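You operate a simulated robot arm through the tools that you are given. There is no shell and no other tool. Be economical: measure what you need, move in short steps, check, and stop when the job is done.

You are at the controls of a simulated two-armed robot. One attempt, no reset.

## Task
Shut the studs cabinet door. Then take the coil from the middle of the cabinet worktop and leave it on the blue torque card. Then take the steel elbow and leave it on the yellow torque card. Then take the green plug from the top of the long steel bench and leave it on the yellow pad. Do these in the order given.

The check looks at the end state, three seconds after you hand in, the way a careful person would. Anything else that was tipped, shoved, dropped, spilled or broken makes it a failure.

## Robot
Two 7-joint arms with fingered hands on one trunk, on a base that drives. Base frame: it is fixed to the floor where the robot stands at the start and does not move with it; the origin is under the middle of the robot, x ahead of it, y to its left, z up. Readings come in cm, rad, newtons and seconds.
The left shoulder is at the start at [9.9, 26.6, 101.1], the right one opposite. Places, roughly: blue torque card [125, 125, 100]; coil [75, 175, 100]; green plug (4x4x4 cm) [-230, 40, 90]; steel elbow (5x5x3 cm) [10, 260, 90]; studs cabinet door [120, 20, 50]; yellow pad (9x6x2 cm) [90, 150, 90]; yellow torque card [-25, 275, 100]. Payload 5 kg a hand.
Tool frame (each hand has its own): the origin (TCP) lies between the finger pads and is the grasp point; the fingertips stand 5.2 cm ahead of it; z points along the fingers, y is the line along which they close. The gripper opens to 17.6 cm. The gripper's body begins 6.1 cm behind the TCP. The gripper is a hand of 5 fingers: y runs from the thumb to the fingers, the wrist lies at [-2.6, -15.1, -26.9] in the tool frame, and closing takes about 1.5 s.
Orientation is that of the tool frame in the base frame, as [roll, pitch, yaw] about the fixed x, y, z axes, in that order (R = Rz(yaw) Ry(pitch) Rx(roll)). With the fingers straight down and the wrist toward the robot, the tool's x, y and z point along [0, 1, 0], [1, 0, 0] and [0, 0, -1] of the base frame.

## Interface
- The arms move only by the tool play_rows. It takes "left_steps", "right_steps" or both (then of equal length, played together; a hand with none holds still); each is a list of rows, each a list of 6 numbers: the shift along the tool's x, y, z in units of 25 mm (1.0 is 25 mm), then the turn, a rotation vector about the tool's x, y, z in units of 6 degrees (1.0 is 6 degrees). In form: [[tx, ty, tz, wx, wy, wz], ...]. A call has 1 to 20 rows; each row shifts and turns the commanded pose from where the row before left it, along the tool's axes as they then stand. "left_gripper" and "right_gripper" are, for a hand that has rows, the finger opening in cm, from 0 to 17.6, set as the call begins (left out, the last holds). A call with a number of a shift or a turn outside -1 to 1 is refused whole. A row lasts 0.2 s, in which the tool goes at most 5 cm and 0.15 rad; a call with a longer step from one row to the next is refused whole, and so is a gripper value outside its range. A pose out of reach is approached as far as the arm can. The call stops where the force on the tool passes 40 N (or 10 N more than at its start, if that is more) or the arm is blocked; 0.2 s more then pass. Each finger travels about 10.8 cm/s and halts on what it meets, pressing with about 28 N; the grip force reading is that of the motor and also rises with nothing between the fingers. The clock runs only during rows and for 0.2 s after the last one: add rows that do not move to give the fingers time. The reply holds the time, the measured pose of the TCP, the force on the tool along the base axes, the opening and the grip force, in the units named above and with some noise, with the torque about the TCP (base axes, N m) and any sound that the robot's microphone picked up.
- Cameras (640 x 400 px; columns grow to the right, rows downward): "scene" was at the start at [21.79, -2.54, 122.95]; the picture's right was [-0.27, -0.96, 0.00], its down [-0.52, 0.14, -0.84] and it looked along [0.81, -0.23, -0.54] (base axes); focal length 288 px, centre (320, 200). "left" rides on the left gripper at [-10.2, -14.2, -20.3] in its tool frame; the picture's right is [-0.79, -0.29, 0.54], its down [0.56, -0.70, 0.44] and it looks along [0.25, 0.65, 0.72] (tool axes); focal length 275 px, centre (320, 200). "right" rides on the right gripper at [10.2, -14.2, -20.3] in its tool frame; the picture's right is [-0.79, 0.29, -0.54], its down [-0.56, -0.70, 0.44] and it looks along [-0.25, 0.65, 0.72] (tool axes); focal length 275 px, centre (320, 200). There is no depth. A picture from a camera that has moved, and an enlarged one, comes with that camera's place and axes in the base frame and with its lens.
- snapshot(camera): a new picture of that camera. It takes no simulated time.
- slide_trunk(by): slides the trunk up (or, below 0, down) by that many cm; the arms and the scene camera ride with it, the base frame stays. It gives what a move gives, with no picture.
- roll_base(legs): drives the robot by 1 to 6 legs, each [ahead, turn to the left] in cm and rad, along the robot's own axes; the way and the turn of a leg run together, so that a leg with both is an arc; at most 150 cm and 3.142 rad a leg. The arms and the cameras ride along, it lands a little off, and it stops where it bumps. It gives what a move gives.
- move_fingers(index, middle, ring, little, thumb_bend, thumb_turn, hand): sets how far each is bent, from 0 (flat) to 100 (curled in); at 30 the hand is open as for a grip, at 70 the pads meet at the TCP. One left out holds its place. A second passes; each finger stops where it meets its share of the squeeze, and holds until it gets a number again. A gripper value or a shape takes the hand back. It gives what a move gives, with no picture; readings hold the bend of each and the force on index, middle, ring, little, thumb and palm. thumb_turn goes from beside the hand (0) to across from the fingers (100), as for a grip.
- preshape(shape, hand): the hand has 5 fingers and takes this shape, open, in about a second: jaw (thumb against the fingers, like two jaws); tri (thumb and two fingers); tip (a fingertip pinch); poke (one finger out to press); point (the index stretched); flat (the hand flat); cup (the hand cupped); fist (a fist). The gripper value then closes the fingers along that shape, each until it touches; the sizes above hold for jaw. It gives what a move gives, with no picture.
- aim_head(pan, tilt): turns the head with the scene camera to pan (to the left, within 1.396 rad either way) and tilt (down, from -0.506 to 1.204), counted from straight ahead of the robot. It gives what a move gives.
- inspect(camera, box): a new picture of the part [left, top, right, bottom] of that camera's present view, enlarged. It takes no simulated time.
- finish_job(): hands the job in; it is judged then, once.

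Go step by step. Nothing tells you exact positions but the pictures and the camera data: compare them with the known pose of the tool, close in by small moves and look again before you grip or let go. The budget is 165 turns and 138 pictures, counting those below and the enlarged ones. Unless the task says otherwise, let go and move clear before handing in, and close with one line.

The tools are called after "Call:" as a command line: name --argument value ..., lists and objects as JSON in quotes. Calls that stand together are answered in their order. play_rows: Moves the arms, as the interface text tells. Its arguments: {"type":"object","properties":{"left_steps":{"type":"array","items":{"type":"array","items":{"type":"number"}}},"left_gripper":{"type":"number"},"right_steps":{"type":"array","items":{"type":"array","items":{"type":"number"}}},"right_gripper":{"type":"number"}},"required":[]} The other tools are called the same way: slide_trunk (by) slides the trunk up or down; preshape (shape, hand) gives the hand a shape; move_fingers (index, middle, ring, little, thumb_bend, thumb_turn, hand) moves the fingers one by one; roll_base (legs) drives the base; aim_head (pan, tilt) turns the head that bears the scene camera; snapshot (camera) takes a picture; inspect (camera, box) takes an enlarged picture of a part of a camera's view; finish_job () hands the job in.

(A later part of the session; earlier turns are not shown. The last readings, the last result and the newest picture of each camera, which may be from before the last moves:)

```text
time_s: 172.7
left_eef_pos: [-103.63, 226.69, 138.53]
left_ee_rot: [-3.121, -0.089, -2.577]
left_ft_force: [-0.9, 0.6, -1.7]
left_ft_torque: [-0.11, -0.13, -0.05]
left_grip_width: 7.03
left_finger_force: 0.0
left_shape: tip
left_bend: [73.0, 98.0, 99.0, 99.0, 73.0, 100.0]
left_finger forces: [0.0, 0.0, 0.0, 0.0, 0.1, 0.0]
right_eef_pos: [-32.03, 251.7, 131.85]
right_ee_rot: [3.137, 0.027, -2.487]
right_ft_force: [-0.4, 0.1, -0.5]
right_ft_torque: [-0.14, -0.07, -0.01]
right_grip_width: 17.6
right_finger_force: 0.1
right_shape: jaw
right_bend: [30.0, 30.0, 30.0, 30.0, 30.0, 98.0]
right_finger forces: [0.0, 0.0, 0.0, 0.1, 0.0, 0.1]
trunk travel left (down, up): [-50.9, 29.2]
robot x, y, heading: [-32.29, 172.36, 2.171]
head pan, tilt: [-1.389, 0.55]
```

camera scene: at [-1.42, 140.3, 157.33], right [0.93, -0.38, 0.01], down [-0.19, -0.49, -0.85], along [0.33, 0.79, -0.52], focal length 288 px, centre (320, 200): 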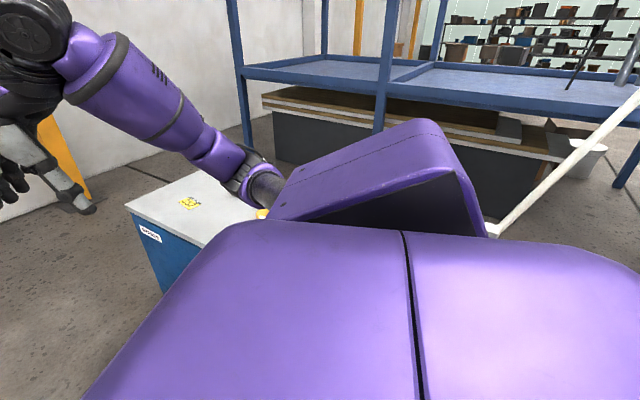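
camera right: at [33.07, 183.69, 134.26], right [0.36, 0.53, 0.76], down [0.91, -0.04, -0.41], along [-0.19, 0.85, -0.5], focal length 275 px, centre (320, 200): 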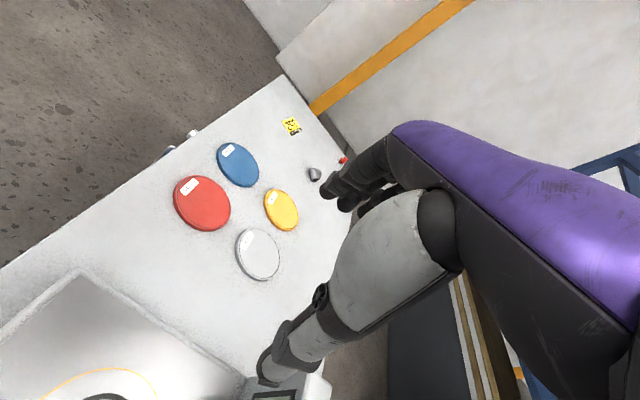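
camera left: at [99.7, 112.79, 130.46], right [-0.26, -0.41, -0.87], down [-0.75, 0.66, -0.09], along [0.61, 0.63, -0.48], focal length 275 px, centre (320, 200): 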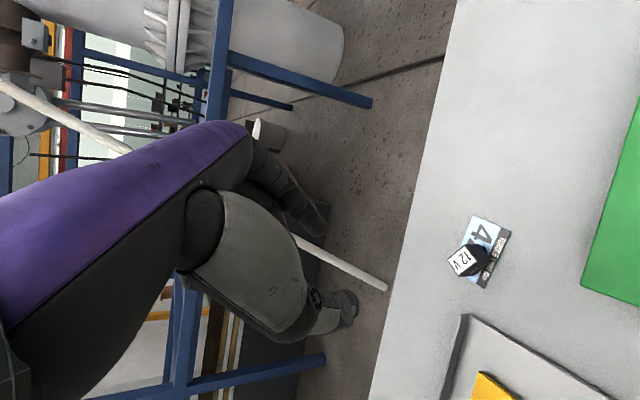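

Call:
roll_base --legs '[[18, 0]]'

Call:
roll_base --legs '[[0, -0.7]]'

Call:
roll_base --legs '[[0, -0.75]]'

Call:
aim_head --pan 0.1 --tilt 0.75

Call:
snapshot --camera "scene"

```text
time_s: 174.6
left_eef_pos: [-113.74, 240.74, 140.61]
left_ee_rot: [3.113, -0.097, -2.564]
left_ft_force: [3.5, 2.2, 9.0]
left_ft_torque: [-0.33, 0.38, 0.06]
left_grip_width: 7.04
left_finger_force: 0.0
left_shape: tip
left_bend: [73.0, 98.0, 99.0, 99.0, 73.0, 100.0]
left_finger forces: [0.0, 0.0, 0.0, 0.1, 0.0, 0.1]
right_eef_pos: [-42.14, 265.5, 132.76]
right_ee_rot: [3.116, 0.02, -2.479]
right_ft_force: [-7.1, -0.9, -6.6]
right_ft_torque: [-0.06, -0.79, 0.09]
right_grip_width: 17.59
right_finger_force: 0.0
right_shape: jaw
right_bend: [30.0, 30.0, 30.0, 30.0, 30.0, 98.0]
right_finger forces: [0.0, 0.0, 0.0, 0.0, 0.0, 0.0]
trunk travel left (down, up): [-50.9, 29.2]
robot x, y, heading: [-42.72, 188.24, 2.169]
head pan, tilt: [-1.389, 0.55]
```

```text
time_s: 177.7
left_eef_pos: [-63.03, 273.9, 141.57]
left_ee_rot: [3.048, -0.123, 3.043]
left_ft_force: [8.8, 0.2, 1.4]
left_ft_torque: [-0.02, 1.0, 0.29]
left_grip_width: 7.02
left_finger_force: 0.0
left_shape: tip
left_bend: [73.0, 98.0, 99.0, 99.0, 73.0, 100.0]
left_finger forces: [0.0, 0.0, 0.0, 0.0, 0.0, 0.0]
right_eef_pos: [7.94, 245.59, 133.31]
right_ee_rot: [3.104, 0.017, 3.112]
right_ft_force: [6.4, 0.9, -1.9]
right_ft_torque: [0.03, 0.8, 0.1]
right_grip_width: 17.59
right_finger_force: 0.1
right_shape: jaw
right_bend: [30.0, 30.0, 30.0, 30.0, 30.0, 98.0]
right_finger forces: [0.0, 0.0, 0.1, 0.0, 0.0, 0.0]
trunk travel left (down, up): [-50.9, 29.2]
robot x, y, heading: [-44.11, 187.73, 1.478]
head pan, tilt: [-1.389, 0.55]
```

```text
time_s: 178.3
left_eef_pos: [-63.69, 270.18, 145.0]
left_ee_rot: [2.93, -0.143, 3.073]
left_ft_force: [0.0, -3.9, -0.1]
left_ft_torque: [0.4, 0.02, 0.04]
left_grip_width: 7.04
left_finger_force: 0.1
left_shape: tip
left_bend: [73.0, 98.0, 99.0, 99.0, 73.0, 100.0]
left_finger forces: [0.0, 0.0, 0.0, 0.0, 0.0, 0.0]
right_eef_pos: [7.13, 240.0, 135.52]
right_ee_rot: [3.071, 0.023, 3.129]
right_ft_force: [-1.0, -4.8, 1.3]
right_ft_torque: [0.64, -0.12, -0.1]
right_grip_width: 17.62
right_finger_force: 0.1
right_shape: jaw
right_bend: [30.0, 30.0, 30.0, 30.0, 30.0, 97.0]
right_finger forces: [0.0, 0.0, 0.0, 0.0, 0.0, 0.1]
trunk travel left (down, up): [-50.9, 29.2]
robot x, y, heading: [-43.84, 187.86, 1.477]
head pan, tilt: [-1.389, 0.55]
stopped in leg 1: the force on the tool passed its limit at 70 N (the readings are from after the stop); the commanded pose is now the measured one
```

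```text
time_s: 179.9
left_eef_pos: [-63.71, 270.47, 144.97]
left_ee_rot: [2.935, -0.141, 3.07]
left_ft_force: [0.2, -1.7, 0.9]
left_ft_torque: [0.16, 0.01, 0.03]
left_grip_width: 7.02
left_finger_force: 0.0
left_shape: tip
left_bend: [73.0, 98.0, 99.0, 99.0, 73.0, 100.0]
left_finger forces: [0.1, 0.0, 0.1, 0.0, 0.0, 0.0]
right_eef_pos: [7.04, 240.22, 135.51]
right_ee_rot: [3.071, 0.022, 3.13]
right_ft_force: [-0.5, -2.2, 0.3]
right_ft_torque: [0.2, -0.03, -0.06]
right_grip_width: 17.59
right_finger_force: 0.0
right_shape: jaw
right_bend: [30.0, 30.0, 30.0, 30.0, 30.0, 97.0]
right_finger forces: [0.0, 0.0, 0.0, 0.0, 0.0, 0.0]
trunk travel left (down, up): [-50.9, 29.2]
robot x, y, heading: [-43.66, 187.45, 1.476]
head pan, tilt: [0.099, 0.75]
```

```text
49 pictures are left
camera scene: at [-43.32, 200.19, 155.5], right [1.0, 0.01, 0.0], down [0.0, -0.69, -0.72], along [-0.01, 0.72, -0.69], focal length 288 px, centre (320, 200)
```

scene: 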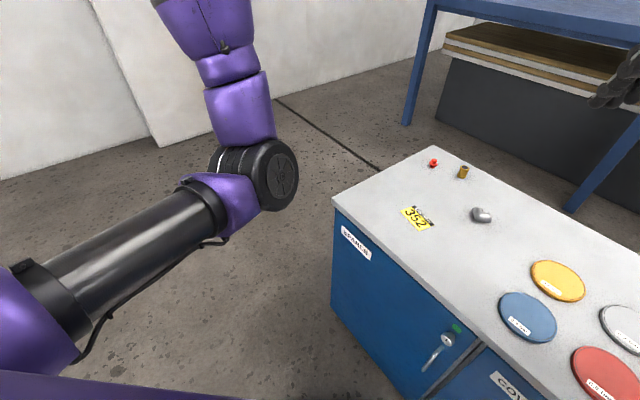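

The elbow is at about (7.6, 264) and the yellow "352" card at (−13.3, 264). The right hand reaches both from here without turning, so I'll move it over the elbow.

Call:
play_rows --right_steps '[[0, 0.8, 0.4, 0.07, 0, 0], [0, 0.8, 0.4, 0.07, 0, 0], [0, 0.8, 0.4, 0.07, 0, 0], [0, 0.8, 0.4, 0.07, 0, 0], [0, 0.8, 0.4, 0.07, 0, 0], [0, 0.8, 0.4, 0.07, 0, 0], [0, 0.8, 0.4, 0.07, 0, 0], [0, 0.8, 0.4, 0.07, 0, 0], [0, 0.8, 0.4, 0.07, 0, 0], [0, 0.8, 0.4, 0.07, 0, 0], [0, 0, 0, 0, 0, 0]]'

Call:
snapshot --camera "right"

Call:
inspect --camera "scene" --box '[390, 140, 550, 240]'

```text
time_s: 182.3
left_eef_pos: [-63.61, 270.49, 144.91]
left_ee_rot: [2.937, -0.142, 3.073]
left_ft_force: [-0.1, 0.4, 0.2]
left_ft_torque: [0.1, 0.0, 0.01]
left_grip_width: 7.04
left_finger_force: 0.0
left_shape: tip
left_bend: [73.0, 98.0, 99.0, 99.0, 73.0, 100.0]
left_finger forces: [0.0, 0.0, 0.0, 0.1, 0.1, 0.0]
right_eef_pos: [7.71, 260.84, 126.23]
right_ee_rot: [-3.136, 0.022, 3.13]
right_ft_force: [-0.4, -1.1, 0.3]
right_ft_torque: [0.06, 0.01, -0.04]
right_grip_width: 17.58
right_finger_force: 0.1
right_shape: jaw
right_bend: [30.0, 30.0, 30.0, 30.0, 30.0, 97.0]
right_finger forces: [0.1, 0.0, 0.1, 0.0, 0.1, 0.1]
trunk travel left (down, up): [-50.9, 29.2]
robot x, y, heading: [-43.51, 187.58, 1.479]
head pan, tilt: [0.099, 0.75]
```

```text
48 pictures are left
camera right: at [-3.33, 246.85, 146.56], right [0.78, 0.28, 0.55], down [0.56, -0.71, -0.43], along [0.27, 0.64, -0.71], focal length 275 px, centre (320, 200)
```

right: 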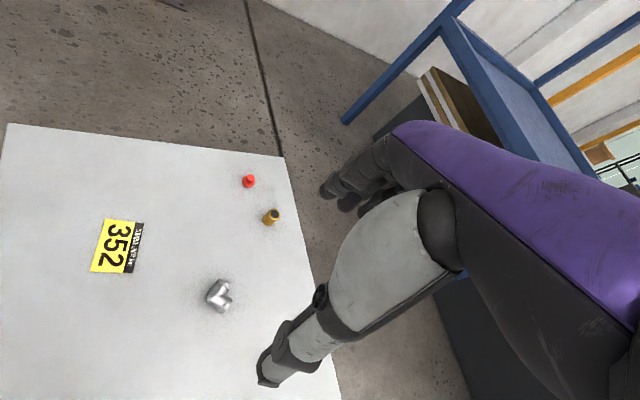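

```text
4.00 times, centred on (470, 190) of scene
camera zoom: at [-43.31, 200.38, 155.48], right [1.0, 0.01, 0.0], down [0.0, -0.69, -0.72], along [-0.01, 0.72, -0.69], focal length 1153 px, centre (-280, 240)
```

zoom: 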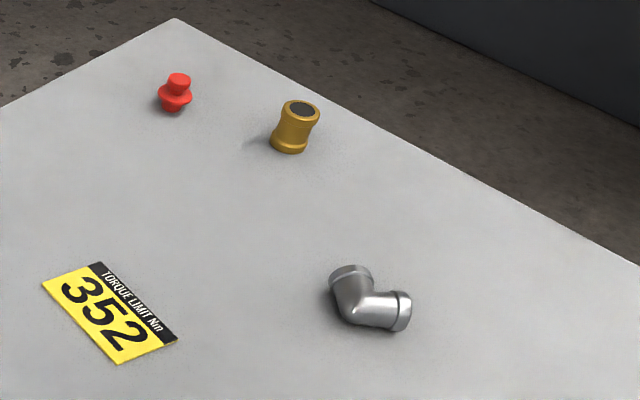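

The elbow lies as an L: one leg points back, the other right. I'll use a right-hand fingertip pinch across the right leg.

Call:
preshape --hand "right" --shape "tip"

Call:
play_rows --right_steps '[[-0.1, 0.25, 0.8, 0, 0, 0], [-0.1, 0.25, 0.8, 0, 0, 0], [-0.1, 0.25, 0.8, 0, 0, 0], [-0.1, 0.25, 0.8, 0, 0, 0], [0, 0, 0.8, 0, 0, 0], [0, 0, 0.8, 0, 0, 0], [0, 0, 0.8, 0, 0, 0], [0, 0, 0.8, 0, 0, 0], [0, 0, 0.8, 0, 0, 0], [0, 0, 0, 0, 0, 0]]' --right_gripper 7

Call:
inspect --camera "right" --box '[180, 180, 420, 330]'

Call:
inspect --camera "scene" --box '[410, 140, 570, 240]'

```text
time_s: 183.2
left_eef_pos: [-63.71, 270.66, 144.82]
left_ee_rot: [2.935, -0.14, 3.072]
left_ft_force: [0.6, -1.2, 0.6]
left_ft_torque: [0.04, 0.01, 0.01]
left_grip_width: 7.03
left_finger_force: 0.2
left_shape: tip
left_bend: [73.0, 98.0, 99.0, 99.0, 73.0, 100.0]
left_finger forces: [0.0, 0.1, 0.0, 0.1, 0.0, 0.1]
right_eef_pos: [7.6, 260.92, 126.31]
right_ee_rot: [-3.135, 0.019, 3.13]
right_ft_force: [-0.8, -0.2, -0.3]
right_ft_torque: [0.01, 0.07, 0.01]
right_grip_width: 17.6
right_finger_force: 0.0
right_shape: tip
right_bend: [30.0, 98.0, 99.0, 99.0, 30.0, 97.0]
right_finger forces: [0.1, 0.0, 0.0, 0.0, 0.1, 0.0]
trunk travel left (down, up): [-50.9, 29.2]
robot x, y, heading: [-43.87, 187.9, 1.475]
head pan, tilt: [0.099, 0.75]
```

```text
time_s: 185.4
left_eef_pos: [-63.78, 270.64, 144.76]
left_ee_rot: [2.936, -0.143, 3.072]
left_ft_force: [-0.7, 0.1, 0.5]
left_ft_torque: [0.05, -0.03, 0.04]
left_grip_width: 7.02
left_finger_force: 0.0
left_shape: tip
left_bend: [73.0, 98.0, 99.0, 99.0, 73.0, 100.0]
left_finger forces: [0.0, 0.0, 0.1, 0.0, 0.0, 0.0]
right_eef_pos: [8.83, 263.18, 108.11]
right_ee_rot: [-3.136, 0.02, 3.129]
right_ft_force: [0.1, -0.6, 0.5]
right_ft_torque: [0.05, -0.05, 0.0]
right_grip_width: 7.06
right_finger_force: 0.1
right_shape: tip
right_bend: [73.0, 98.0, 99.0, 99.0, 73.0, 100.0]
right_finger forces: [0.0, 0.0, 0.0, 0.0, 0.1, 0.0]
trunk travel left (down, up): [-50.9, 29.2]
robot x, y, heading: [-43.56, 187.7, 1.48]
head pan, tilt: [0.099, 0.75]
```

```text
2.67 times, centred on (300, 255) of right
camera zoom: at [-2.09, 249.17, 128.33], right [0.78, 0.28, 0.55], down [0.56, -0.71, -0.43], along [0.27, 0.64, -0.71], focal length 734 px, centre (373, 53)
```

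zoom: 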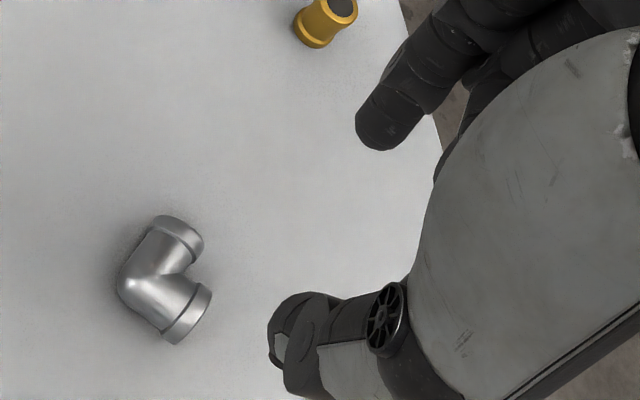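

```text
4.00 times, centred on (490, 190) of scene
camera zoom: at [-43.32, 200.42, 155.47], right [1.0, 0.01, 0.0], down [0.0, -0.69, -0.72], along [-0.01, 0.72, -0.69], focal length 1153 px, centre (-360, 240)
```

zoom: 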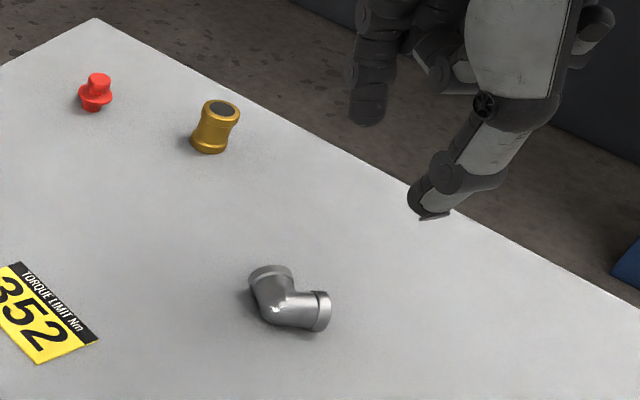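

Tips are roughly above the right leg. Lowering to z≈97.

Call:
play_rows --right_steps '[[0, 0.08, 0.9, 0, 0, 0], [0, 0.08, 0.9, 0, 0, 0], [0, 0, 0.9, 0, 0, 0], [0, 0, 0.9, 0, 0, 0], [0, 0, 0.9, 0, 0, 0], [0, 0, 0, 0, 0, 0]]'

Call:
inspect --camera "right" --box '[180, 180, 420, 330]'

Call:
inspect --camera "scene" --box '[410, 140, 570, 240]'

```text
time_s: 186.8
left_eef_pos: [-63.73, 270.67, 144.8]
left_ee_rot: [2.935, -0.14, 3.072]
left_ft_force: [-0.6, 0.1, 0.1]
left_ft_torque: [0.04, -0.1, -0.02]
left_grip_width: 7.04
left_finger_force: 0.0
left_shape: tip
left_bend: [73.0, 98.0, 99.0, 99.0, 73.0, 100.0]
left_finger forces: [0.1, 0.0, 0.0, 0.0, 0.1, 0.0]
right_eef_pos: [9.07, 263.49, 96.71]
right_ee_rot: [-3.136, 0.02, 3.13]
right_ft_force: [-0.2, -0.2, 0.2]
right_ft_torque: [0.06, -0.06, -0.04]
right_grip_width: 7.1
right_finger_force: 0.0
right_shape: tip
right_bend: [73.0, 98.0, 99.0, 99.0, 73.0, 100.0]
right_finger forces: [0.1, 0.0, 0.0, 0.1, 0.0, 0.0]
trunk travel left (down, up): [-50.9, 29.2]
robot x, y, heading: [-44.05, 187.31, 1.481]
head pan, tilt: [0.099, 0.75]
```

```text
2.67 times, centred on (300, 255) of right
camera zoom: at [-1.8, 249.51, 117.03], right [0.78, 0.28, 0.55], down [0.56, -0.71, -0.43], along [0.27, 0.64, -0.71], focal length 734 px, centre (373, 53)
```

zoom: 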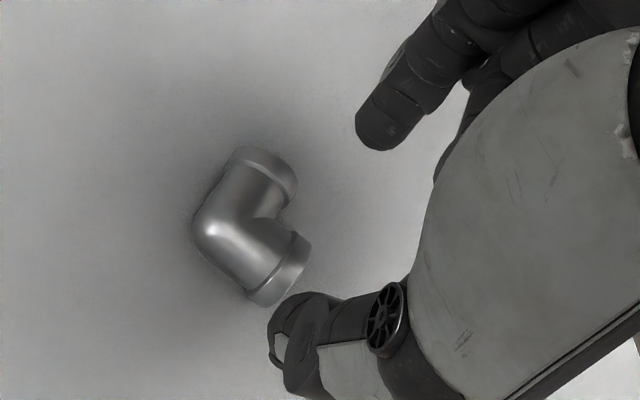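

```text
4.00 times, centred on (490, 190) of scene
camera zoom: at [-43.35, 200.44, 155.47], right [1.0, 0.01, 0.0], down [0.0, -0.69, -0.72], along [-0.01, 0.72, -0.69], focal length 1153 px, centre (-360, 240)
```

zoom: 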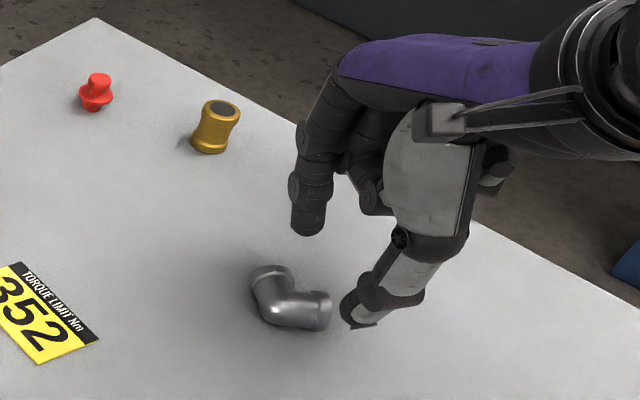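

A better grip is along the L's diagonal: thumb on the outer corner, index in the crook. I'll lift a bit, rotate the hand 45°, open to 9 cm, and re-centre.

Call:
play_rows --right_steps '[[0.33, 0.08, -0.8, 0, 0, 0], [0.34, 0.08, -0.8, 0, 0, 0], [0, 0, 0, 0, 0, 0.95], [0, 0, 0, 0, 0, 0.95], [0, 0, 0, 0, 0, 0.95], [0, 0, 0, 0, 0, 0.95], [0, 0, 0, 0, 0, 0.95], [0, 0, 0, 0, 0, 0.95], [0, 0, 0, 0, 0, 0.95], [0, 0, 0, 0, 0, 0.85], [0, 0, 0, 0, 0, 0]]' --right_gripper 9

Call:
inspect --camera "right" --box '[180, 180, 420, 330]'

Call:
inspect --camera "scene" --box '[410, 140, 570, 240]'

```text
time_s: 189.2
left_eef_pos: [-63.66, 270.73, 144.81]
left_ee_rot: [2.936, -0.142, 3.072]
left_ft_force: [0.3, -0.4, 0.2]
left_ft_torque: [0.0, 0.03, 0.01]
left_grip_width: 7.03
left_finger_force: 0.0
left_shape: tip
left_bend: [73.0, 98.0, 99.0, 99.0, 73.0, 100.0]
left_finger forces: [0.0, 0.0, 0.0, 0.0, 0.0, 0.0]
right_eef_pos: [7.41, 263.95, 100.78]
right_ee_rot: [3.13, 0.018, 2.341]
right_ft_force: [1.1, 0.6, -0.5]
right_ft_torque: [0.02, 0.0, 0.01]
right_grip_width: 8.95
right_finger_force: 0.1
right_shape: tip
right_bend: [73.0, 98.0, 99.0, 99.0, 70.0, 100.0]
right_finger forces: [0.1, 0.1, 0.0, 0.0, 0.0, 0.0]
trunk travel left (down, up): [-50.9, 29.2]
robot x, y, heading: [-43.75, 188.11, 1.484]
head pan, tilt: [0.099, 0.75]
```

```text
2.67 times, centred on (300, 255) of right
camera zoom: at [-10.35, 261.42, 120.85], right [0.75, -0.36, 0.56], down [-0.11, -0.89, -0.44], along [0.66, 0.27, -0.7], focal length 734 px, centre (373, 53)
```

zoom: 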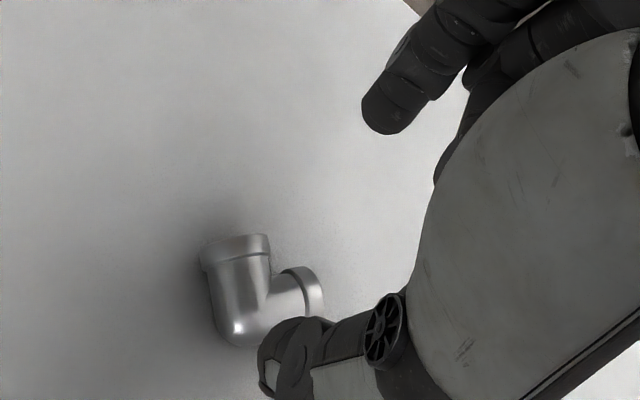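

```text
4.00 times, centred on (490, 190) of scene
camera zoom: at [-43.26, 200.44, 155.47], right [1.0, 0.01, 0.0], down [0.0, -0.69, -0.72], along [-0.01, 0.72, -0.69], focal length 1153 px, centre (-360, 240)
```

zoom: 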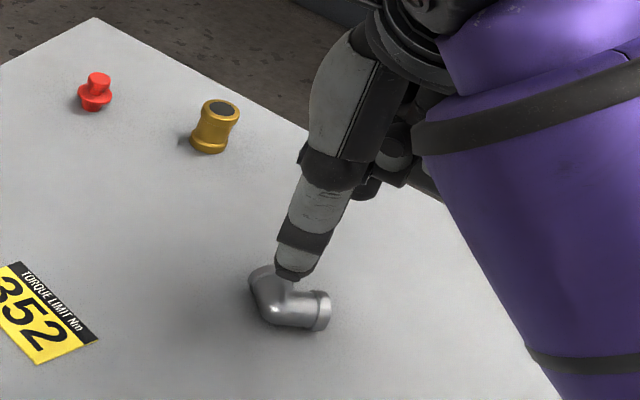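

Orientation matches the L's diagonal. I'll shift slightly right and lower to z≈95.

Call:
play_rows --right_steps '[[-0.25, 0.12, 0.6, 0, 0, 0], [-0.25, 0.12, 0.6, 0, 0, 0], [0, 0, 0.6, 0, 0, 0], [0, 0, 0.6, 0, 0, 0], [0, 0, 0, 0, 0, 0]]'

Call:
inspect --camera "right" --box '[180, 180, 420, 330]'

```text
time_s: 190.4
left_eef_pos: [-64.0, 270.61, 144.94]
left_ee_rot: [2.934, -0.141, 3.074]
left_ft_force: [0.5, 0.2, -0.2]
left_ft_torque: [-0.06, 0.02, 0.0]
left_grip_width: 7.03
left_finger_force: 0.1
left_shape: tip
left_bend: [73.0, 98.0, 99.0, 99.0, 73.0, 100.0]
left_finger forces: [0.0, 0.0, 0.0, 0.1, 0.1, 0.0]
right_eef_pos: [8.62, 263.44, 95.23]
right_ee_rot: [3.129, 0.018, 2.344]
right_ft_force: [0.8, -0.3, -0.6]
right_ft_torque: [-0.03, 0.03, -0.01]
right_grip_width: 8.94
right_finger_force: 0.1
right_shape: tip
right_bend: [73.0, 98.0, 99.0, 99.0, 70.0, 100.0]
right_finger forces: [0.1, 0.0, 0.0, 0.0, 0.1, 0.0]
trunk travel left (down, up): [-50.9, 29.2]
robot x, y, heading: [-43.62, 187.58, 1.482]
head pan, tilt: [0.099, 0.75]
```

```text
2.67 times, centred on (300, 255) of right
camera zoom: at [-9.13, 260.8, 115.18], right [0.75, -0.36, 0.56], down [-0.1, -0.89, -0.44], along [0.66, 0.27, -0.7], focal length 734 px, centre (373, 53)
```

zoom: 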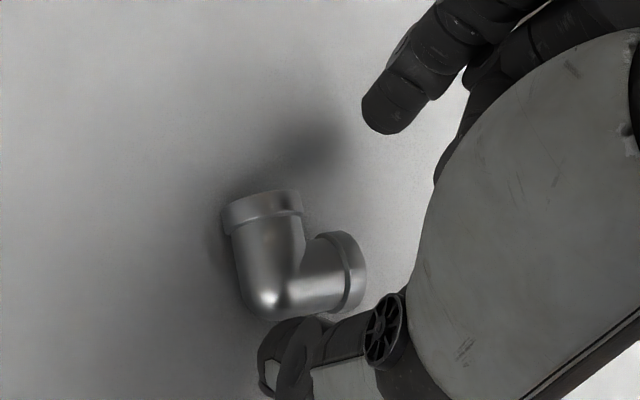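

Good convergence: lowering 3.6 cm will centre the tips on the corner.

Call:
play_rows --right_steps '[[0, 0, 0.5, 0, 0, 0], [0, 0, 0.5, 0, 0, 0], [0, 0, 0.4, 0, 0, 0], [0, 0, 0, 0, 0, 0]]'

Call:
inspect --camera "right" --box '[180, 180, 420, 330]'

```text
time_s: 191.6
left_eef_pos: [-65.38, 268.79, 146.73]
left_ee_rot: [2.884, -0.142, 3.085]
left_ft_force: [6.8, -1.4, -2.2]
left_ft_torque: [0.15, 0.83, 0.4]
left_grip_width: 7.04
left_finger_force: 0.2
left_shape: tip
left_bend: [73.0, 98.0, 99.0, 99.0, 73.0, 100.0]
left_finger forces: [0.0, 0.0, 0.0, 0.0, 0.1, 0.0]
right_eef_pos: [9.76, 263.01, 96.38]
right_ee_rot: [3.071, -0.002, 2.336]
right_ft_force: [1.2, -0.3, 2.2]
right_ft_torque: [-0.03, 0.15, 0.06]
right_grip_width: 9.02
right_finger_force: 0.1
right_shape: tip
right_bend: [73.0, 98.0, 99.0, 99.0, 70.0, 100.0]
right_finger forces: [0.0, 0.0, 0.1, 0.1, 0.0, 0.0]
trunk travel left (down, up): [-50.9, 29.2]
robot x, y, heading: [-43.87, 187.93, 1.479]
head pan, tilt: [0.099, 0.75]
stopped in row 4 (right hand): the arm was blocked; the commanded pose is now the measured one
```

```text
2.67 times, centred on (300, 255) of right
camera zoom: at [-8.66, 259.68, 115.59], right [0.73, -0.4, 0.56], down [-0.1, -0.86, -0.49], along [0.68, 0.3, -0.67], focal length 734 px, centre (373, 53)
```

zoom: 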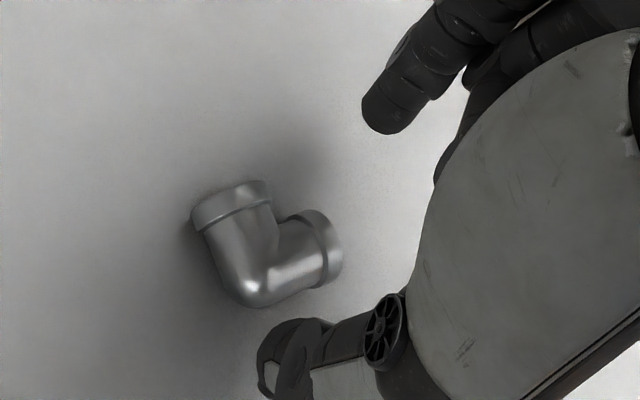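

Blocked again before touching the elbow. I'll check whether the right arm's elbow is touching the bench.

Call:
aim_head --pan -0.9 --tilt 0.7

Call:
snapshot --camera "scene"

```text
time_s: 192.9
left_eef_pos: [-65.27, 269.07, 146.64]
left_ee_rot: [2.887, -0.142, 3.087]
left_ft_force: [-0.8, 0.1, -0.3]
left_ft_torque: [0.01, 0.03, 0.01]
left_grip_width: 7.03
left_finger_force: 0.1
left_shape: tip
left_bend: [73.0, 98.0, 99.0, 99.0, 73.0, 100.0]
left_finger forces: [0.0, 0.1, 0.0, 0.0, 0.0, 0.0]
right_eef_pos: [9.74, 263.15, 95.8]
right_ee_rot: [3.076, 0.004, 2.333]
right_ft_force: [-0.8, 0.2, -0.2]
right_ft_torque: [0.01, 0.0, -0.02]
right_grip_width: 9.01
right_finger_force: 0.0
right_shape: tip
right_bend: [73.0, 98.0, 99.0, 99.0, 70.0, 100.0]
right_finger forces: [0.0, 0.1, 0.0, 0.1, 0.1, 0.0]
trunk travel left (down, up): [-50.9, 29.2]
robot x, y, heading: [-44.18, 187.95, 1.479]
head pan, tilt: [-0.901, 0.7]
```

```text
38 pictures are left
camera scene: at [-37.34, 196.47, 156.08], right [0.55, -0.84, 0.01], down [-0.53, -0.36, -0.76], along [0.64, 0.41, -0.64], focal length 288 px, centre (320, 200)
```

scene: 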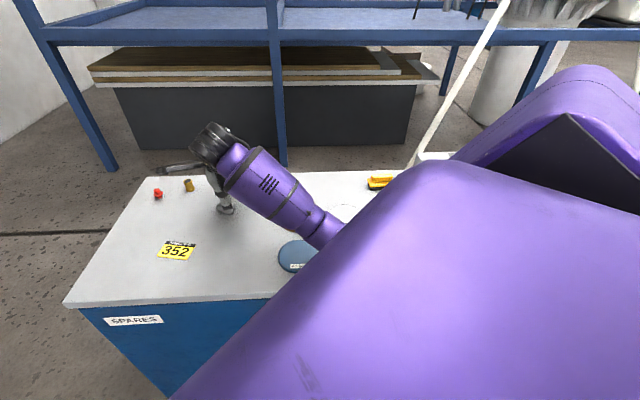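

The forearm runs low toward my side, so I'll raise the trunk 8 cm to give the elbow room, re-centre, and lower the hand again.

Call:
slide_trunk --by 8

Call:
play_rows --right_steps '[[0.2, -0.12, 0.4, 0.2, 0, 0], [0.19, -0.12, 0.4, 0.2, 0, 0], [0, 0, 0.6, 0.2, 0, 0], [0, 0, 0.6, 0, 0, 0], [0, 0, 0.6, 0, 0, 0], [0, 0, 0.6, 0, 0, 0], [0, 0, 0, 0, 0, 0]]'

Call:
inspect --camera "right" --box '[180, 180, 420, 330]'

```text
time_s: 194.1
left_eef_pos: [-63.5, 269.24, 154.99]
left_ee_rot: [2.861, -0.155, 3.09]
left_ft_force: [4.2, -2.1, 2.0]
left_ft_torque: [0.2, 0.48, 0.22]
left_grip_width: 7.07
left_finger_force: 0.0
left_shape: tip
left_bend: [73.0, 98.0, 99.0, 99.0, 73.0, 100.0]
left_finger forces: [0.0, 0.1, 0.0, 0.0, 0.0, 0.0]
right_eef_pos: [10.72, 262.69, 102.32]
right_ee_rot: [3.093, 0.006, 2.331]
right_ft_force: [3.3, -1.5, -0.9]
right_ft_torque: [0.18, 0.34, 0.13]
right_grip_width: 8.96
right_finger_force: 0.0
right_shape: tip
right_bend: [73.0, 98.0, 99.0, 99.0, 70.0, 100.0]
right_finger forces: [0.0, 0.0, 0.0, 0.1, 0.1, 0.1]
trunk travel left (down, up): [-58.9, 21.2]
robot x, y, heading: [-43.58, 188.11, 1.479]
head pan, tilt: [-0.901, 0.7]
```

```text
time_s: 195.7
left_eef_pos: [-64.34, 268.95, 155.82]
left_ee_rot: [2.873, -0.148, 3.087]
left_ft_force: [-1.2, -0.4, -0.6]
left_ft_torque: [-0.08, -0.07, -0.03]
left_grip_width: 7.05
left_finger_force: 0.0
left_shape: tip
left_bend: [73.0, 98.0, 99.0, 99.0, 73.0, 100.0]
left_finger forces: [0.0, 0.1, 0.1, 0.0, 0.0, 0.1]
right_eef_pos: [9.26, 263.37, 94.42]
right_ee_rot: [-3.13, 0.005, 2.334]
right_ft_force: [-0.7, 0.0, -0.5]
right_ft_torque: [-0.05, -0.05, -0.02]
right_grip_width: 8.96
right_finger_force: 0.1
right_shape: tip
right_bend: [73.0, 98.0, 99.0, 99.0, 70.0, 100.0]
right_finger forces: [0.1, 0.0, 0.0, 0.0, 0.1, 0.0]
trunk travel left (down, up): [-58.9, 21.2]
robot x, y, heading: [-44.06, 188.04, 1.477]
head pan, tilt: [-0.901, 0.7]
```

```text
2.67 times, centred on (300, 255) of right
camera zoom: at [-8.02, 261.25, 114.88], right [0.76, -0.37, 0.54], down [-0.12, -0.89, -0.43], along [0.64, 0.26, -0.72], focal length 734 px, centre (373, 53)
```

zoom: 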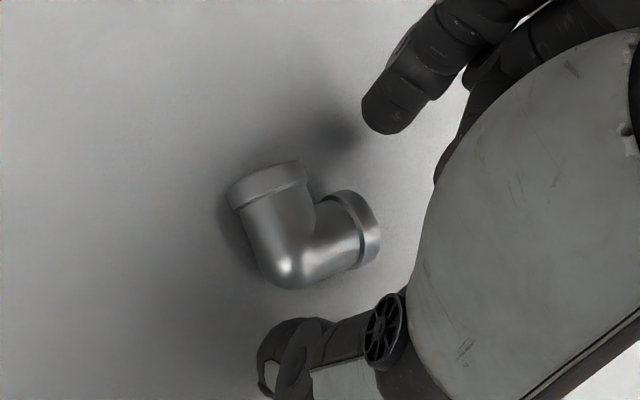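

Call:
play_rows --right_steps '[[0, 0.15, 0.3, 0, 0, 0], [0, 0, 0.35, 0, 0, 0], [0, 0, 0.35, 0, 0, 0], [0, 0, 0, 0, 0, 0]]'

Call:
inspect --camera "right" --box '[180, 180, 420, 330]'

```text
time_s: 196.4
left_eef_pos: [-64.61, 267.08, 157.85]
left_ee_rot: [2.82, -0.16, 3.106]
left_ft_force: [1.6, -2.0, -2.3]
left_ft_torque: [0.31, 0.15, 0.12]
left_grip_width: 7.05
left_finger_force: 0.0
left_shape: tip
left_bend: [73.0, 98.0, 99.0, 99.0, 73.0, 100.0]
left_finger forces: [0.0, 0.0, 0.0, 0.0, 0.0, 0.1]
right_eef_pos: [9.79, 262.55, 94.36]
right_ee_rot: [3.131, -0.012, 2.331]
right_ft_force: [1.2, -1.9, 0.9]
right_ft_torque: [0.31, 0.05, 0.0]
right_grip_width: 9.01
right_finger_force: 0.1
right_shape: tip
right_bend: [73.0, 98.0, 99.0, 99.0, 70.0, 100.0]
right_finger forces: [0.1, 0.0, 0.0, 0.1, 0.0, 0.1]
trunk travel left (down, up): [-58.9, 21.2]
robot x, y, heading: [-43.76, 187.82, 1.476]
head pan, tilt: [-0.901, 0.7]
stopped in row 3 (right hand): the force on the tool passed its limit at 47 N (the readings are from after the stop); the commanded pose is now the measured one
```

```text
2.67 times, centred on (300, 255) of right
camera zoom: at [-7.64, 259.72, 114.62], right [0.75, -0.38, 0.53], down [-0.12, -0.88, -0.46], along [0.65, 0.28, -0.71], focal length 734 px, centre (373, 53)
```

zoom: 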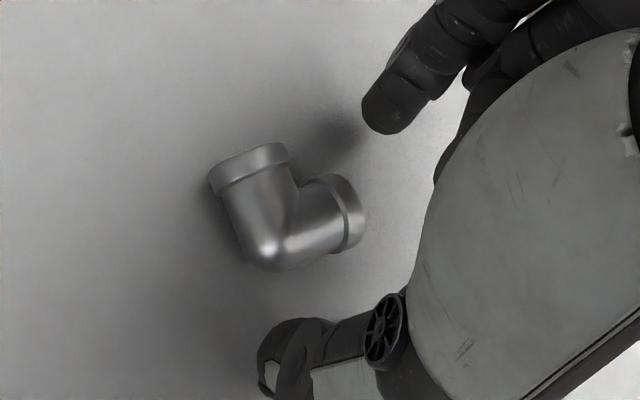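

The fingertips likely met the table (they reach 5.2 cm below the TCP). I'll shift 1.7 cm sideways to centre on the corner and stop at TCP z≈93.

Call:
play_rows --right_steps '[[0.34, 0, 0, 0, 0, 0], [0.34, 0, 0, 0, 0, 0], [0, 0, 0.25, 0, 0, 0], [0, 0, 0.25, 0, 0, 0], [0, 0, 0, 0, 0, 0]]'

Call:
inspect --camera "right" --box '[180, 180, 420, 330]'

```text
time_s: 197.6
left_eef_pos: [-64.91, 267.4, 157.74]
left_ee_rot: [2.825, -0.158, 3.103]
left_ft_force: [-0.5, 0.8, -0.5]
left_ft_torque: [-0.04, -0.02, 0.01]
left_grip_width: 7.03
left_finger_force: 0.0
left_shape: tip
left_bend: [73.0, 98.0, 99.0, 99.0, 73.0, 100.0]
left_finger forces: [0.0, 0.0, 0.0, 0.0, 0.0, 0.0]
right_eef_pos: [8.32, 264.14, 93.48]
right_ee_rot: [3.122, -0.012, 2.331]
right_ft_force: [1.3, -1.3, 39.9]
right_ft_torque: [-1.79, 1.97, 0.09]
right_grip_width: 9.07
right_finger_force: 0.2
right_shape: tip
right_bend: [73.0, 98.0, 99.0, 99.0, 71.0, 100.0]
right_finger forces: [0.0, 0.0, 0.0, 0.1, 39.3, 0.0]
trunk travel left (down, up): [-58.9, 21.2]
robot x, y, heading: [-43.79, 187.56, 1.48]
head pan, tilt: [-0.901, 0.7]
```

```text
2.67 times, centred on (300, 255) of right
camera zoom: at [-9.12, 261.27, 113.71], right [0.75, -0.39, 0.53], down [-0.12, -0.88, -0.46], along [0.65, 0.28, -0.71], focal length 734 px, centre (373, 53)
```

zoom: 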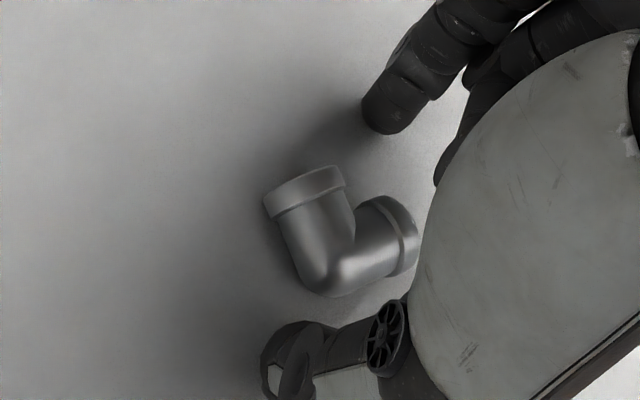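

The thumb tip touches the table while the index is higher. I'll lift slightly and tilt the hand 10° so both tips are level.

Call:
play_rows --right_steps '[[0, 0, -0.3, 0, 0, 0], [0, 0.13, 0, 0.57, 0, 0], [0, 0.13, 0, 0.57, 0, 0], [0, 0.13, 0, 0.57, 0, 0], [0, 0, 0.1, 0, 0, 0], [0, 0, 0, 0, 0, 0]]'

Call:
inspect --camera "right" --box '[180, 180, 420, 330]'

```text
time_s: 198.8
left_eef_pos: [-65.25, 265.81, 159.59]
left_ee_rot: [2.776, -0.168, 3.119]
left_ft_force: [1.5, -2.4, -1.8]
left_ft_torque: [0.29, 0.15, 0.12]
left_grip_width: 7.04
left_finger_force: 0.0
left_shape: tip
left_bend: [73.0, 98.0, 99.0, 99.0, 73.0, 100.0]
left_finger forces: [0.1, 0.1, 0.0, 0.0, 0.0, 0.0]
right_eef_pos: [9.38, 263.32, 95.18]
right_ee_rot: [-2.994, -0.023, 2.33]
right_ft_force: [0.3, -2.6, 2.1]
right_ft_torque: [0.27, 0.0, -0.03]
right_grip_width: 9.0
right_finger_force: 0.1
right_shape: tip
right_bend: [73.0, 98.0, 99.0, 99.0, 70.0, 100.0]
right_finger forces: [0.0, 0.1, 0.0, 0.0, 0.1, 0.1]
trunk travel left (down, up): [-58.9, 21.2]
robot x, y, heading: [-44.0, 187.91, 1.478]
head pan, tilt: [-0.901, 0.7]
stopped in row 5 (right hand): the force on the tool passed its limit at 51 N (the readings are from after the stop); the commanded pose is now the measured one
```

```text
2.67 times, centred on (300, 255) of right
camera zoom: at [-5.45, 262.75, 117.64], right [0.82, -0.33, 0.47], down [-0.17, -0.92, -0.35], along [0.55, 0.2, -0.81], focal length 734 px, centre (373, 53)
```

zoom: 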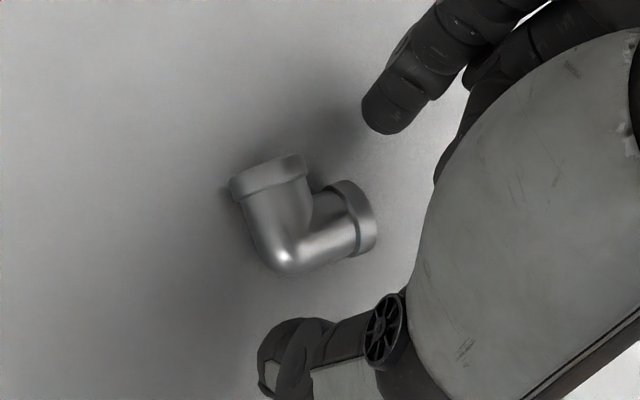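

Call:
play_rows --right_steps '[[0.23, -0.04, 0, 0, 0, 0], [0.22, -0.05, 0.1, 0, 0, 0], [0, 0, 0.15, 0, 0, 0], [0, 0, 0, 0, 0, 0]]'

Call:
play_rows --right_steps '[[0, 0, 0, 0, 0, 0], [0, 0, 0, 0, 0, 0], [0, 0, 0, 0, 0, 0], [0, 0, 0, 0, 0, 0], [0, 0, 0, 0, 0, 0], [0, 0, 0, 0, 0, 0], [0, 0, 0, 0, 0, 0]]' --right_gripper 2

Call:
inspect --camera "right" --box '[180, 180, 420, 330]'

```text
time_s: 199.8
left_eef_pos: [-65.35, 266.13, 159.49]
left_ee_rot: [2.777, -0.167, 3.122]
left_ft_force: [0.4, 0.1, 0.2]
left_ft_torque: [0.05, 0.03, -0.01]
left_grip_width: 7.03
left_finger_force: 0.1
left_shape: tip
left_bend: [73.0, 98.0, 99.0, 99.0, 73.0, 100.0]
left_finger forces: [0.0, 0.0, 0.1, 0.1, 0.0, 0.0]
right_eef_pos: [8.29, 264.19, 94.39]
right_ee_rot: [-2.992, -0.022, 2.333]
right_ft_force: [0.6, -1.0, 0.0]
right_ft_torque: [0.08, 0.01, 0.02]
right_grip_width: 8.98
right_finger_force: 0.0
right_shape: tip
right_bend: [73.0, 98.0, 99.0, 99.0, 70.0, 100.0]
right_finger forces: [0.0, 0.1, 0.1, 0.0, 0.0, 0.0]
trunk travel left (down, up): [-58.9, 21.2]
robot x, y, heading: [-43.78, 188.14, 1.481]
head pan, tilt: [-0.901, 0.7]
```

```text
time_s: 201.4
left_eef_pos: [-65.38, 266.24, 159.29]
left_ee_rot: [2.778, -0.166, 3.12]
left_ft_force: [0.5, 0.0, 0.2]
left_ft_torque: [0.0, -0.02, 0.0]
left_grip_width: 7.04
left_finger_force: 0.0
left_shape: tip
left_bend: [73.0, 98.0, 99.0, 99.0, 73.0, 100.0]
left_finger forces: [0.0, 0.1, 0.1, 0.0, 0.0, 0.0]
right_eef_pos: [8.31, 264.27, 94.34]
right_ee_rot: [-2.991, -0.019, 2.333]
right_ft_force: [-0.5, -0.1, 1.9]
right_ft_torque: [-0.1, 0.08, 0.02]
right_grip_width: 2.63
right_finger_force: 27.7
right_shape: tip
right_bend: [72.0, 100.0, 100.0, 100.0, 73.0, 100.0]
right_finger forces: [23.0, 0.0, 0.0, 0.0, 25.2, 0.0]
trunk travel left (down, up): [-58.9, 21.2]
robot x, y, heading: [-44.0, 187.88, 1.484]
head pan, tilt: [-0.901, 0.7]
```

```text
2.67 times, centred on (300, 255) of right
camera zoom: at [-6.54, 263.7, 116.88], right [0.82, -0.33, 0.47], down [-0.17, -0.92, -0.34], along [0.55, 0.2, -0.81], focal length 734 px, centre (373, 53)
```

zoom: 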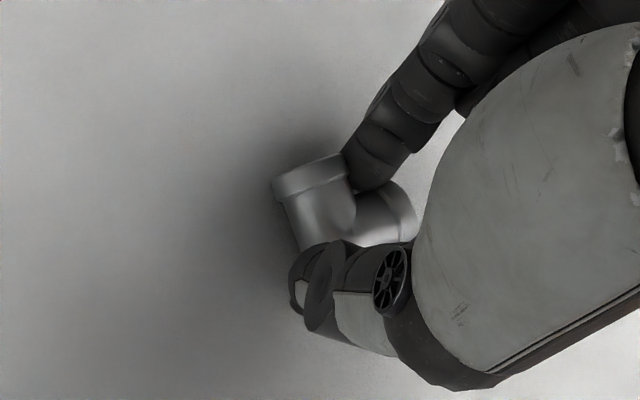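

The elbow is gripped well: index in the crook, about 24 N. Lifting.

Call:
play_rows --right_steps '[[0, 0, -0.3, 0, 0, 0], [0, 0, -0.5, 0, 0, 0], [0, 0, -0.8, 0, 0, 0], [0, 0, -0.8, 0, 0, 0], [0, 0, -0.8, 0, 0, 0], [0, 0, 0, 0, 0, 0]]'

Call:
snapshot --camera "right"

```text
time_s: 202.8
left_eef_pos: [-65.32, 266.25, 159.32]
left_ee_rot: [2.778, -0.168, 3.12]
left_ft_force: [0.4, -0.4, 0.5]
left_ft_torque: [-0.03, 0.02, 0.01]
left_grip_width: 7.03
left_finger_force: 0.1
left_shape: tip
left_bend: [73.0, 98.0, 99.0, 99.0, 73.0, 100.0]
left_finger forces: [0.0, 0.1, 0.0, 0.0, 0.0, 0.1]
right_eef_pos: [9.16, 265.12, 102.25]
right_ee_rot: [-2.989, -0.02, 2.333]
right_ft_force: [1.1, 0.1, -2.7]
right_ft_torque: [0.06, 0.0, 0.02]
right_grip_width: 2.6
right_finger_force: 28.3
right_shape: tip
right_bend: [72.0, 100.0, 100.0, 100.0, 73.0, 100.0]
right_finger forces: [23.5, 0.0, 0.0, 0.1, 23.4, 0.0]
trunk travel left (down, up): [-58.9, 21.2]
robot x, y, heading: [-43.83, 187.89, 1.478]
head pan, tilt: [-0.901, 0.7]
```

```text
32 pictures are left
camera right: at [-5.58, 264.6, 124.77], right [0.82, -0.33, 0.47], down [-0.17, -0.92, -0.34], along [0.55, 0.2, -0.81], focal length 275 px, centre (320, 200)
```

right: 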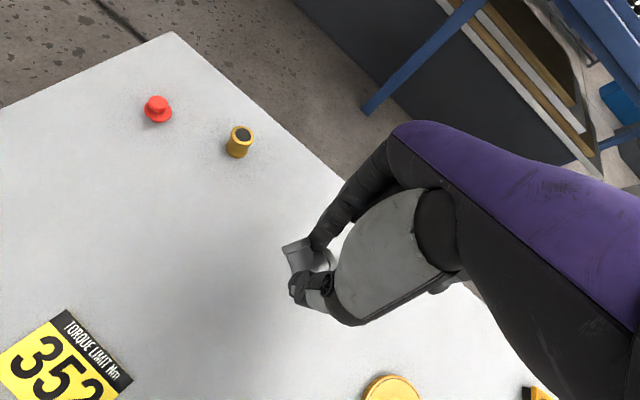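

The elbow is secure. Moving it over the yellow card at about (−13.8, 263).

Call:
play_rows --right_steps '[[0.63, -0.78, 0.116, 0, 0, 0], [0.63, -0.78, 0.116, 0, 0, 0], [0.63, -0.78, 0.116, 0, 0, 0], [0.63, -0.78, 0.116, 0, 0, 0], [0.63, -0.78, 0.116, 0, 0, 0], [0.63, -0.78, 0.116, 0, 0, 0], [0.63, -0.78, 0.116, 0, 0, 0], [0.63, -0.78, 0.116, 0, 0, 0], [0.63, -0.78, 0.116, 0, 0, 0], [0, 0, 0, 0, 0, 0]]'

Call:
snapshot --camera "right"

Call:
aim_head --pan -0.2 --tilt 0.8

Call:
inspect --camera "scene" --box '[260, 130, 500, 280]'

```text
time_s: 205.2
left_eef_pos: [-66.05, 264.07, 161.52]
left_ee_rot: [2.722, -0.174, 3.14]
left_ft_force: [0.1, -3.2, -0.5]
left_ft_torque: [0.38, 0.02, 0.04]
left_grip_width: 7.01
left_finger_force: 0.0
left_shape: tip
left_bend: [73.0, 98.0, 99.0, 99.0, 73.0, 100.0]
left_finger forces: [0.0, 0.1, 0.0, 0.0, 0.0, 0.1]
right_eef_pos: [-8.54, 260.88, 103.6]
right_ee_rot: [-3.043, 0.008, 2.292]
right_ft_force: [-0.2, -3.1, 1.2]
right_ft_torque: [0.4, 0.01, -0.01]
right_grip_width: 2.58
right_finger_force: 27.9
right_shape: tip
right_bend: [72.0, 100.0, 100.0, 100.0, 73.0, 100.0]
right_finger forces: [26.3, 0.1, 0.0, 0.1, 24.8, 0.0]
trunk travel left (down, up): [-58.9, 21.2]
robot x, y, heading: [-43.94, 187.64, 1.475]
head pan, tilt: [-0.901, 0.7]
stopped in row 10 (right hand): the arm was blocked; the commanded pose is now the measured one
```

```text
31 pictures are left
camera right: at [-24.63, 260.77, 125.18], right [0.77, -0.37, 0.52], down [-0.19, -0.91, -0.37], along [0.6, 0.19, -0.77], focal length 275 px, centre (320, 200)
```

right: 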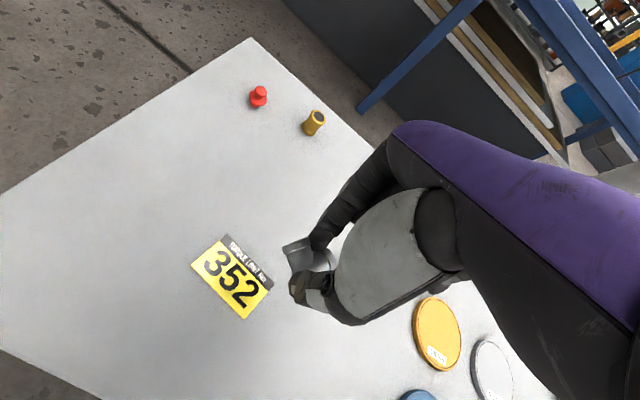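

```text
time_s: 206.3
left_eef_pos: [-65.95, 264.55, 161.19]
left_ee_rot: [2.729, -0.175, 3.137]
left_ft_force: [0.3, -2.2, 1.6]
left_ft_torque: [0.13, 0.06, 0.07]
left_grip_width: 7.03
left_finger_force: 0.0
left_shape: tip
left_bend: [73.0, 98.0, 99.0, 99.0, 73.0, 100.0]
left_finger forces: [0.0, 0.0, 0.1, 0.0, 0.0, 0.1]
right_eef_pos: [-8.56, 261.22, 103.21]
right_ee_rot: [-3.039, 0.012, 2.293]
right_ft_force: [-0.1, -1.3, -1.7]
right_ft_torque: [0.1, 0.02, 0.02]
right_grip_width: 2.6
right_finger_force: 27.9
right_shape: tip
right_bend: [72.0, 100.0, 100.0, 100.0, 73.0, 100.0]
right_finger forces: [26.5, 0.0, 0.0, 0.0, 24.7, 0.0]
trunk travel left (down, up): [-58.9, 21.2]
robot x, y, heading: [-43.6, 187.62, 1.481]
head pan, tilt: [-0.201, 0.799]
```

```text
2.67 times, centred on (380, 205) of scene
camera zoom: at [-40.96, 199.17, 163.13], right [0.96, -0.29, 0.0], down [-0.21, -0.7, -0.69], along [0.2, 0.66, -0.73], focal length 769 px, centre (160, 187)
```

zoom: 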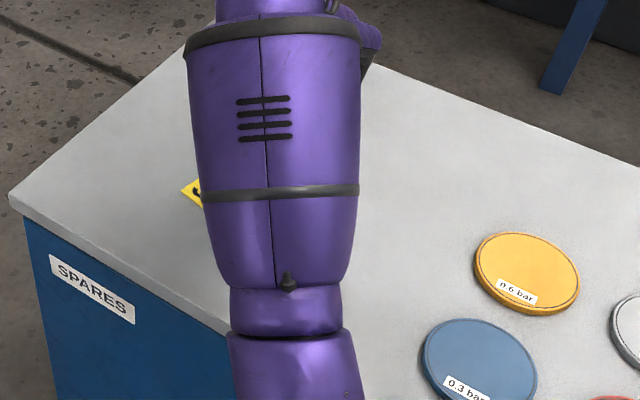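

The elbow needs about (−4.8, +1.7) more, which equals a small left turn of the base (0.065 rad). I'll do that.

Call:
roll_base --legs '[[0, 0.065]]'

Call:
snapshot --camera "right"

```text
time_s: 207.2
left_eef_pos: [-70.98, 263.96, 159.79]
left_ee_rot: [2.72, -0.175, -3.076]
left_ft_force: [-2.2, 0.3, -1.2]
left_ft_torque: [-0.03, -0.26, -0.18]
left_grip_width: 7.03
left_finger_force: 0.1
left_shape: tip
left_bend: [73.0, 98.0, 99.0, 99.0, 73.0, 100.0]
left_finger forces: [0.0, 0.0, 0.0, 0.0, 0.0, 0.1]
right_eef_pos: [-13.48, 263.51, 103.16]
right_ee_rot: [-3.04, 0.015, 2.358]
right_ft_force: [-1.7, -0.7, -1.5]
right_ft_torque: [-0.03, -0.18, -0.07]
right_grip_width: 2.57
right_finger_force: 28.2
right_shape: tip
right_bend: [72.0, 100.0, 100.0, 100.0, 73.0, 100.0]
right_finger forces: [26.6, 0.0, 0.0, 0.0, 24.5, 0.0]
trunk travel left (down, up): [-58.9, 21.2]
robot x, y, heading: [-43.73, 187.44, 1.539]
head pan, tilt: [-0.201, 0.799]
```

```text
29 pictures are left
camera right: at [-29.56, 262.45, 124.69], right [0.8, -0.31, 0.52], down [-0.13, -0.92, -0.36], along [0.59, 0.22, -0.77], focal length 275 px, centre (320, 200)
```

right: 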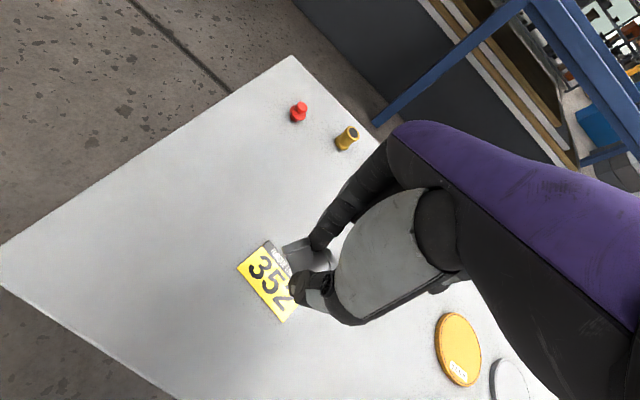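

Elbow is over the card, about 1 cm too far back. I'll shift it and lower.

Call:
play_rows --right_steps '[[-0.12, -0.05, 0.7, 0, 0, 0], [-0.12, -0.05, 0.7, 0, 0, 0], [0, 0.07, 0.7, 0, 0, 0], [0, 0.07, 0.7, 0, 0, 0], [0, 0.03, 0.3, 0, 0, 0], [0, 0, 0, 0, 0, 0]]'

Call:
inspect --camera "right" --box '[200, 190, 440, 340]'

```text
time_s: 208.8
left_eef_pos: [-71.53, 259.84, 163.83]
left_ee_rot: [2.626, -0.188, -3.041]
left_ft_force: [1.7, -3.9, 1.3]
left_ft_torque: [0.37, 0.15, 0.08]
left_grip_width: 7.06
left_finger_force: 0.1
left_shape: tip
left_bend: [73.0, 98.0, 99.0, 99.0, 73.0, 100.0]
left_finger forces: [0.0, 0.1, 0.0, 0.0, 0.1, 0.1]
right_eef_pos: [-9.26, 260.44, 98.69]
right_ee_rot: [-3.104, 0.013, 2.332]
right_ft_force: [1.0, -4.2, 0.5]
right_ft_torque: [0.4, 0.1, 0.04]
right_grip_width: 2.58
right_finger_force: 27.7
right_shape: tip
right_bend: [72.0, 100.0, 100.0, 100.0, 73.0, 100.0]
right_finger forces: [28.8, 0.0, 0.0, 0.0, 25.0, 0.0]
trunk travel left (down, up): [-58.9, 21.2]
robot x, y, heading: [-43.75, 187.65, 1.545]
head pan, tilt: [-0.201, 0.799]
stopped in row 6 (right hand): the arm was blocked; the commanded pose is now the measured one
```

```text
2.67 times, centred on (320, 265) of right
camera zoom: at [-26.35, 258.71, 119.4], right [0.76, -0.36, 0.54], down [-0.13, -0.9, -0.41], along [0.63, 0.24, -0.74], focal length 734 px, centre (320, 27)
```

zoom: 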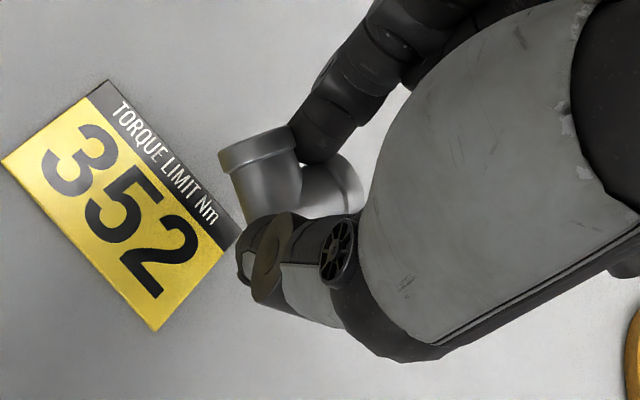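

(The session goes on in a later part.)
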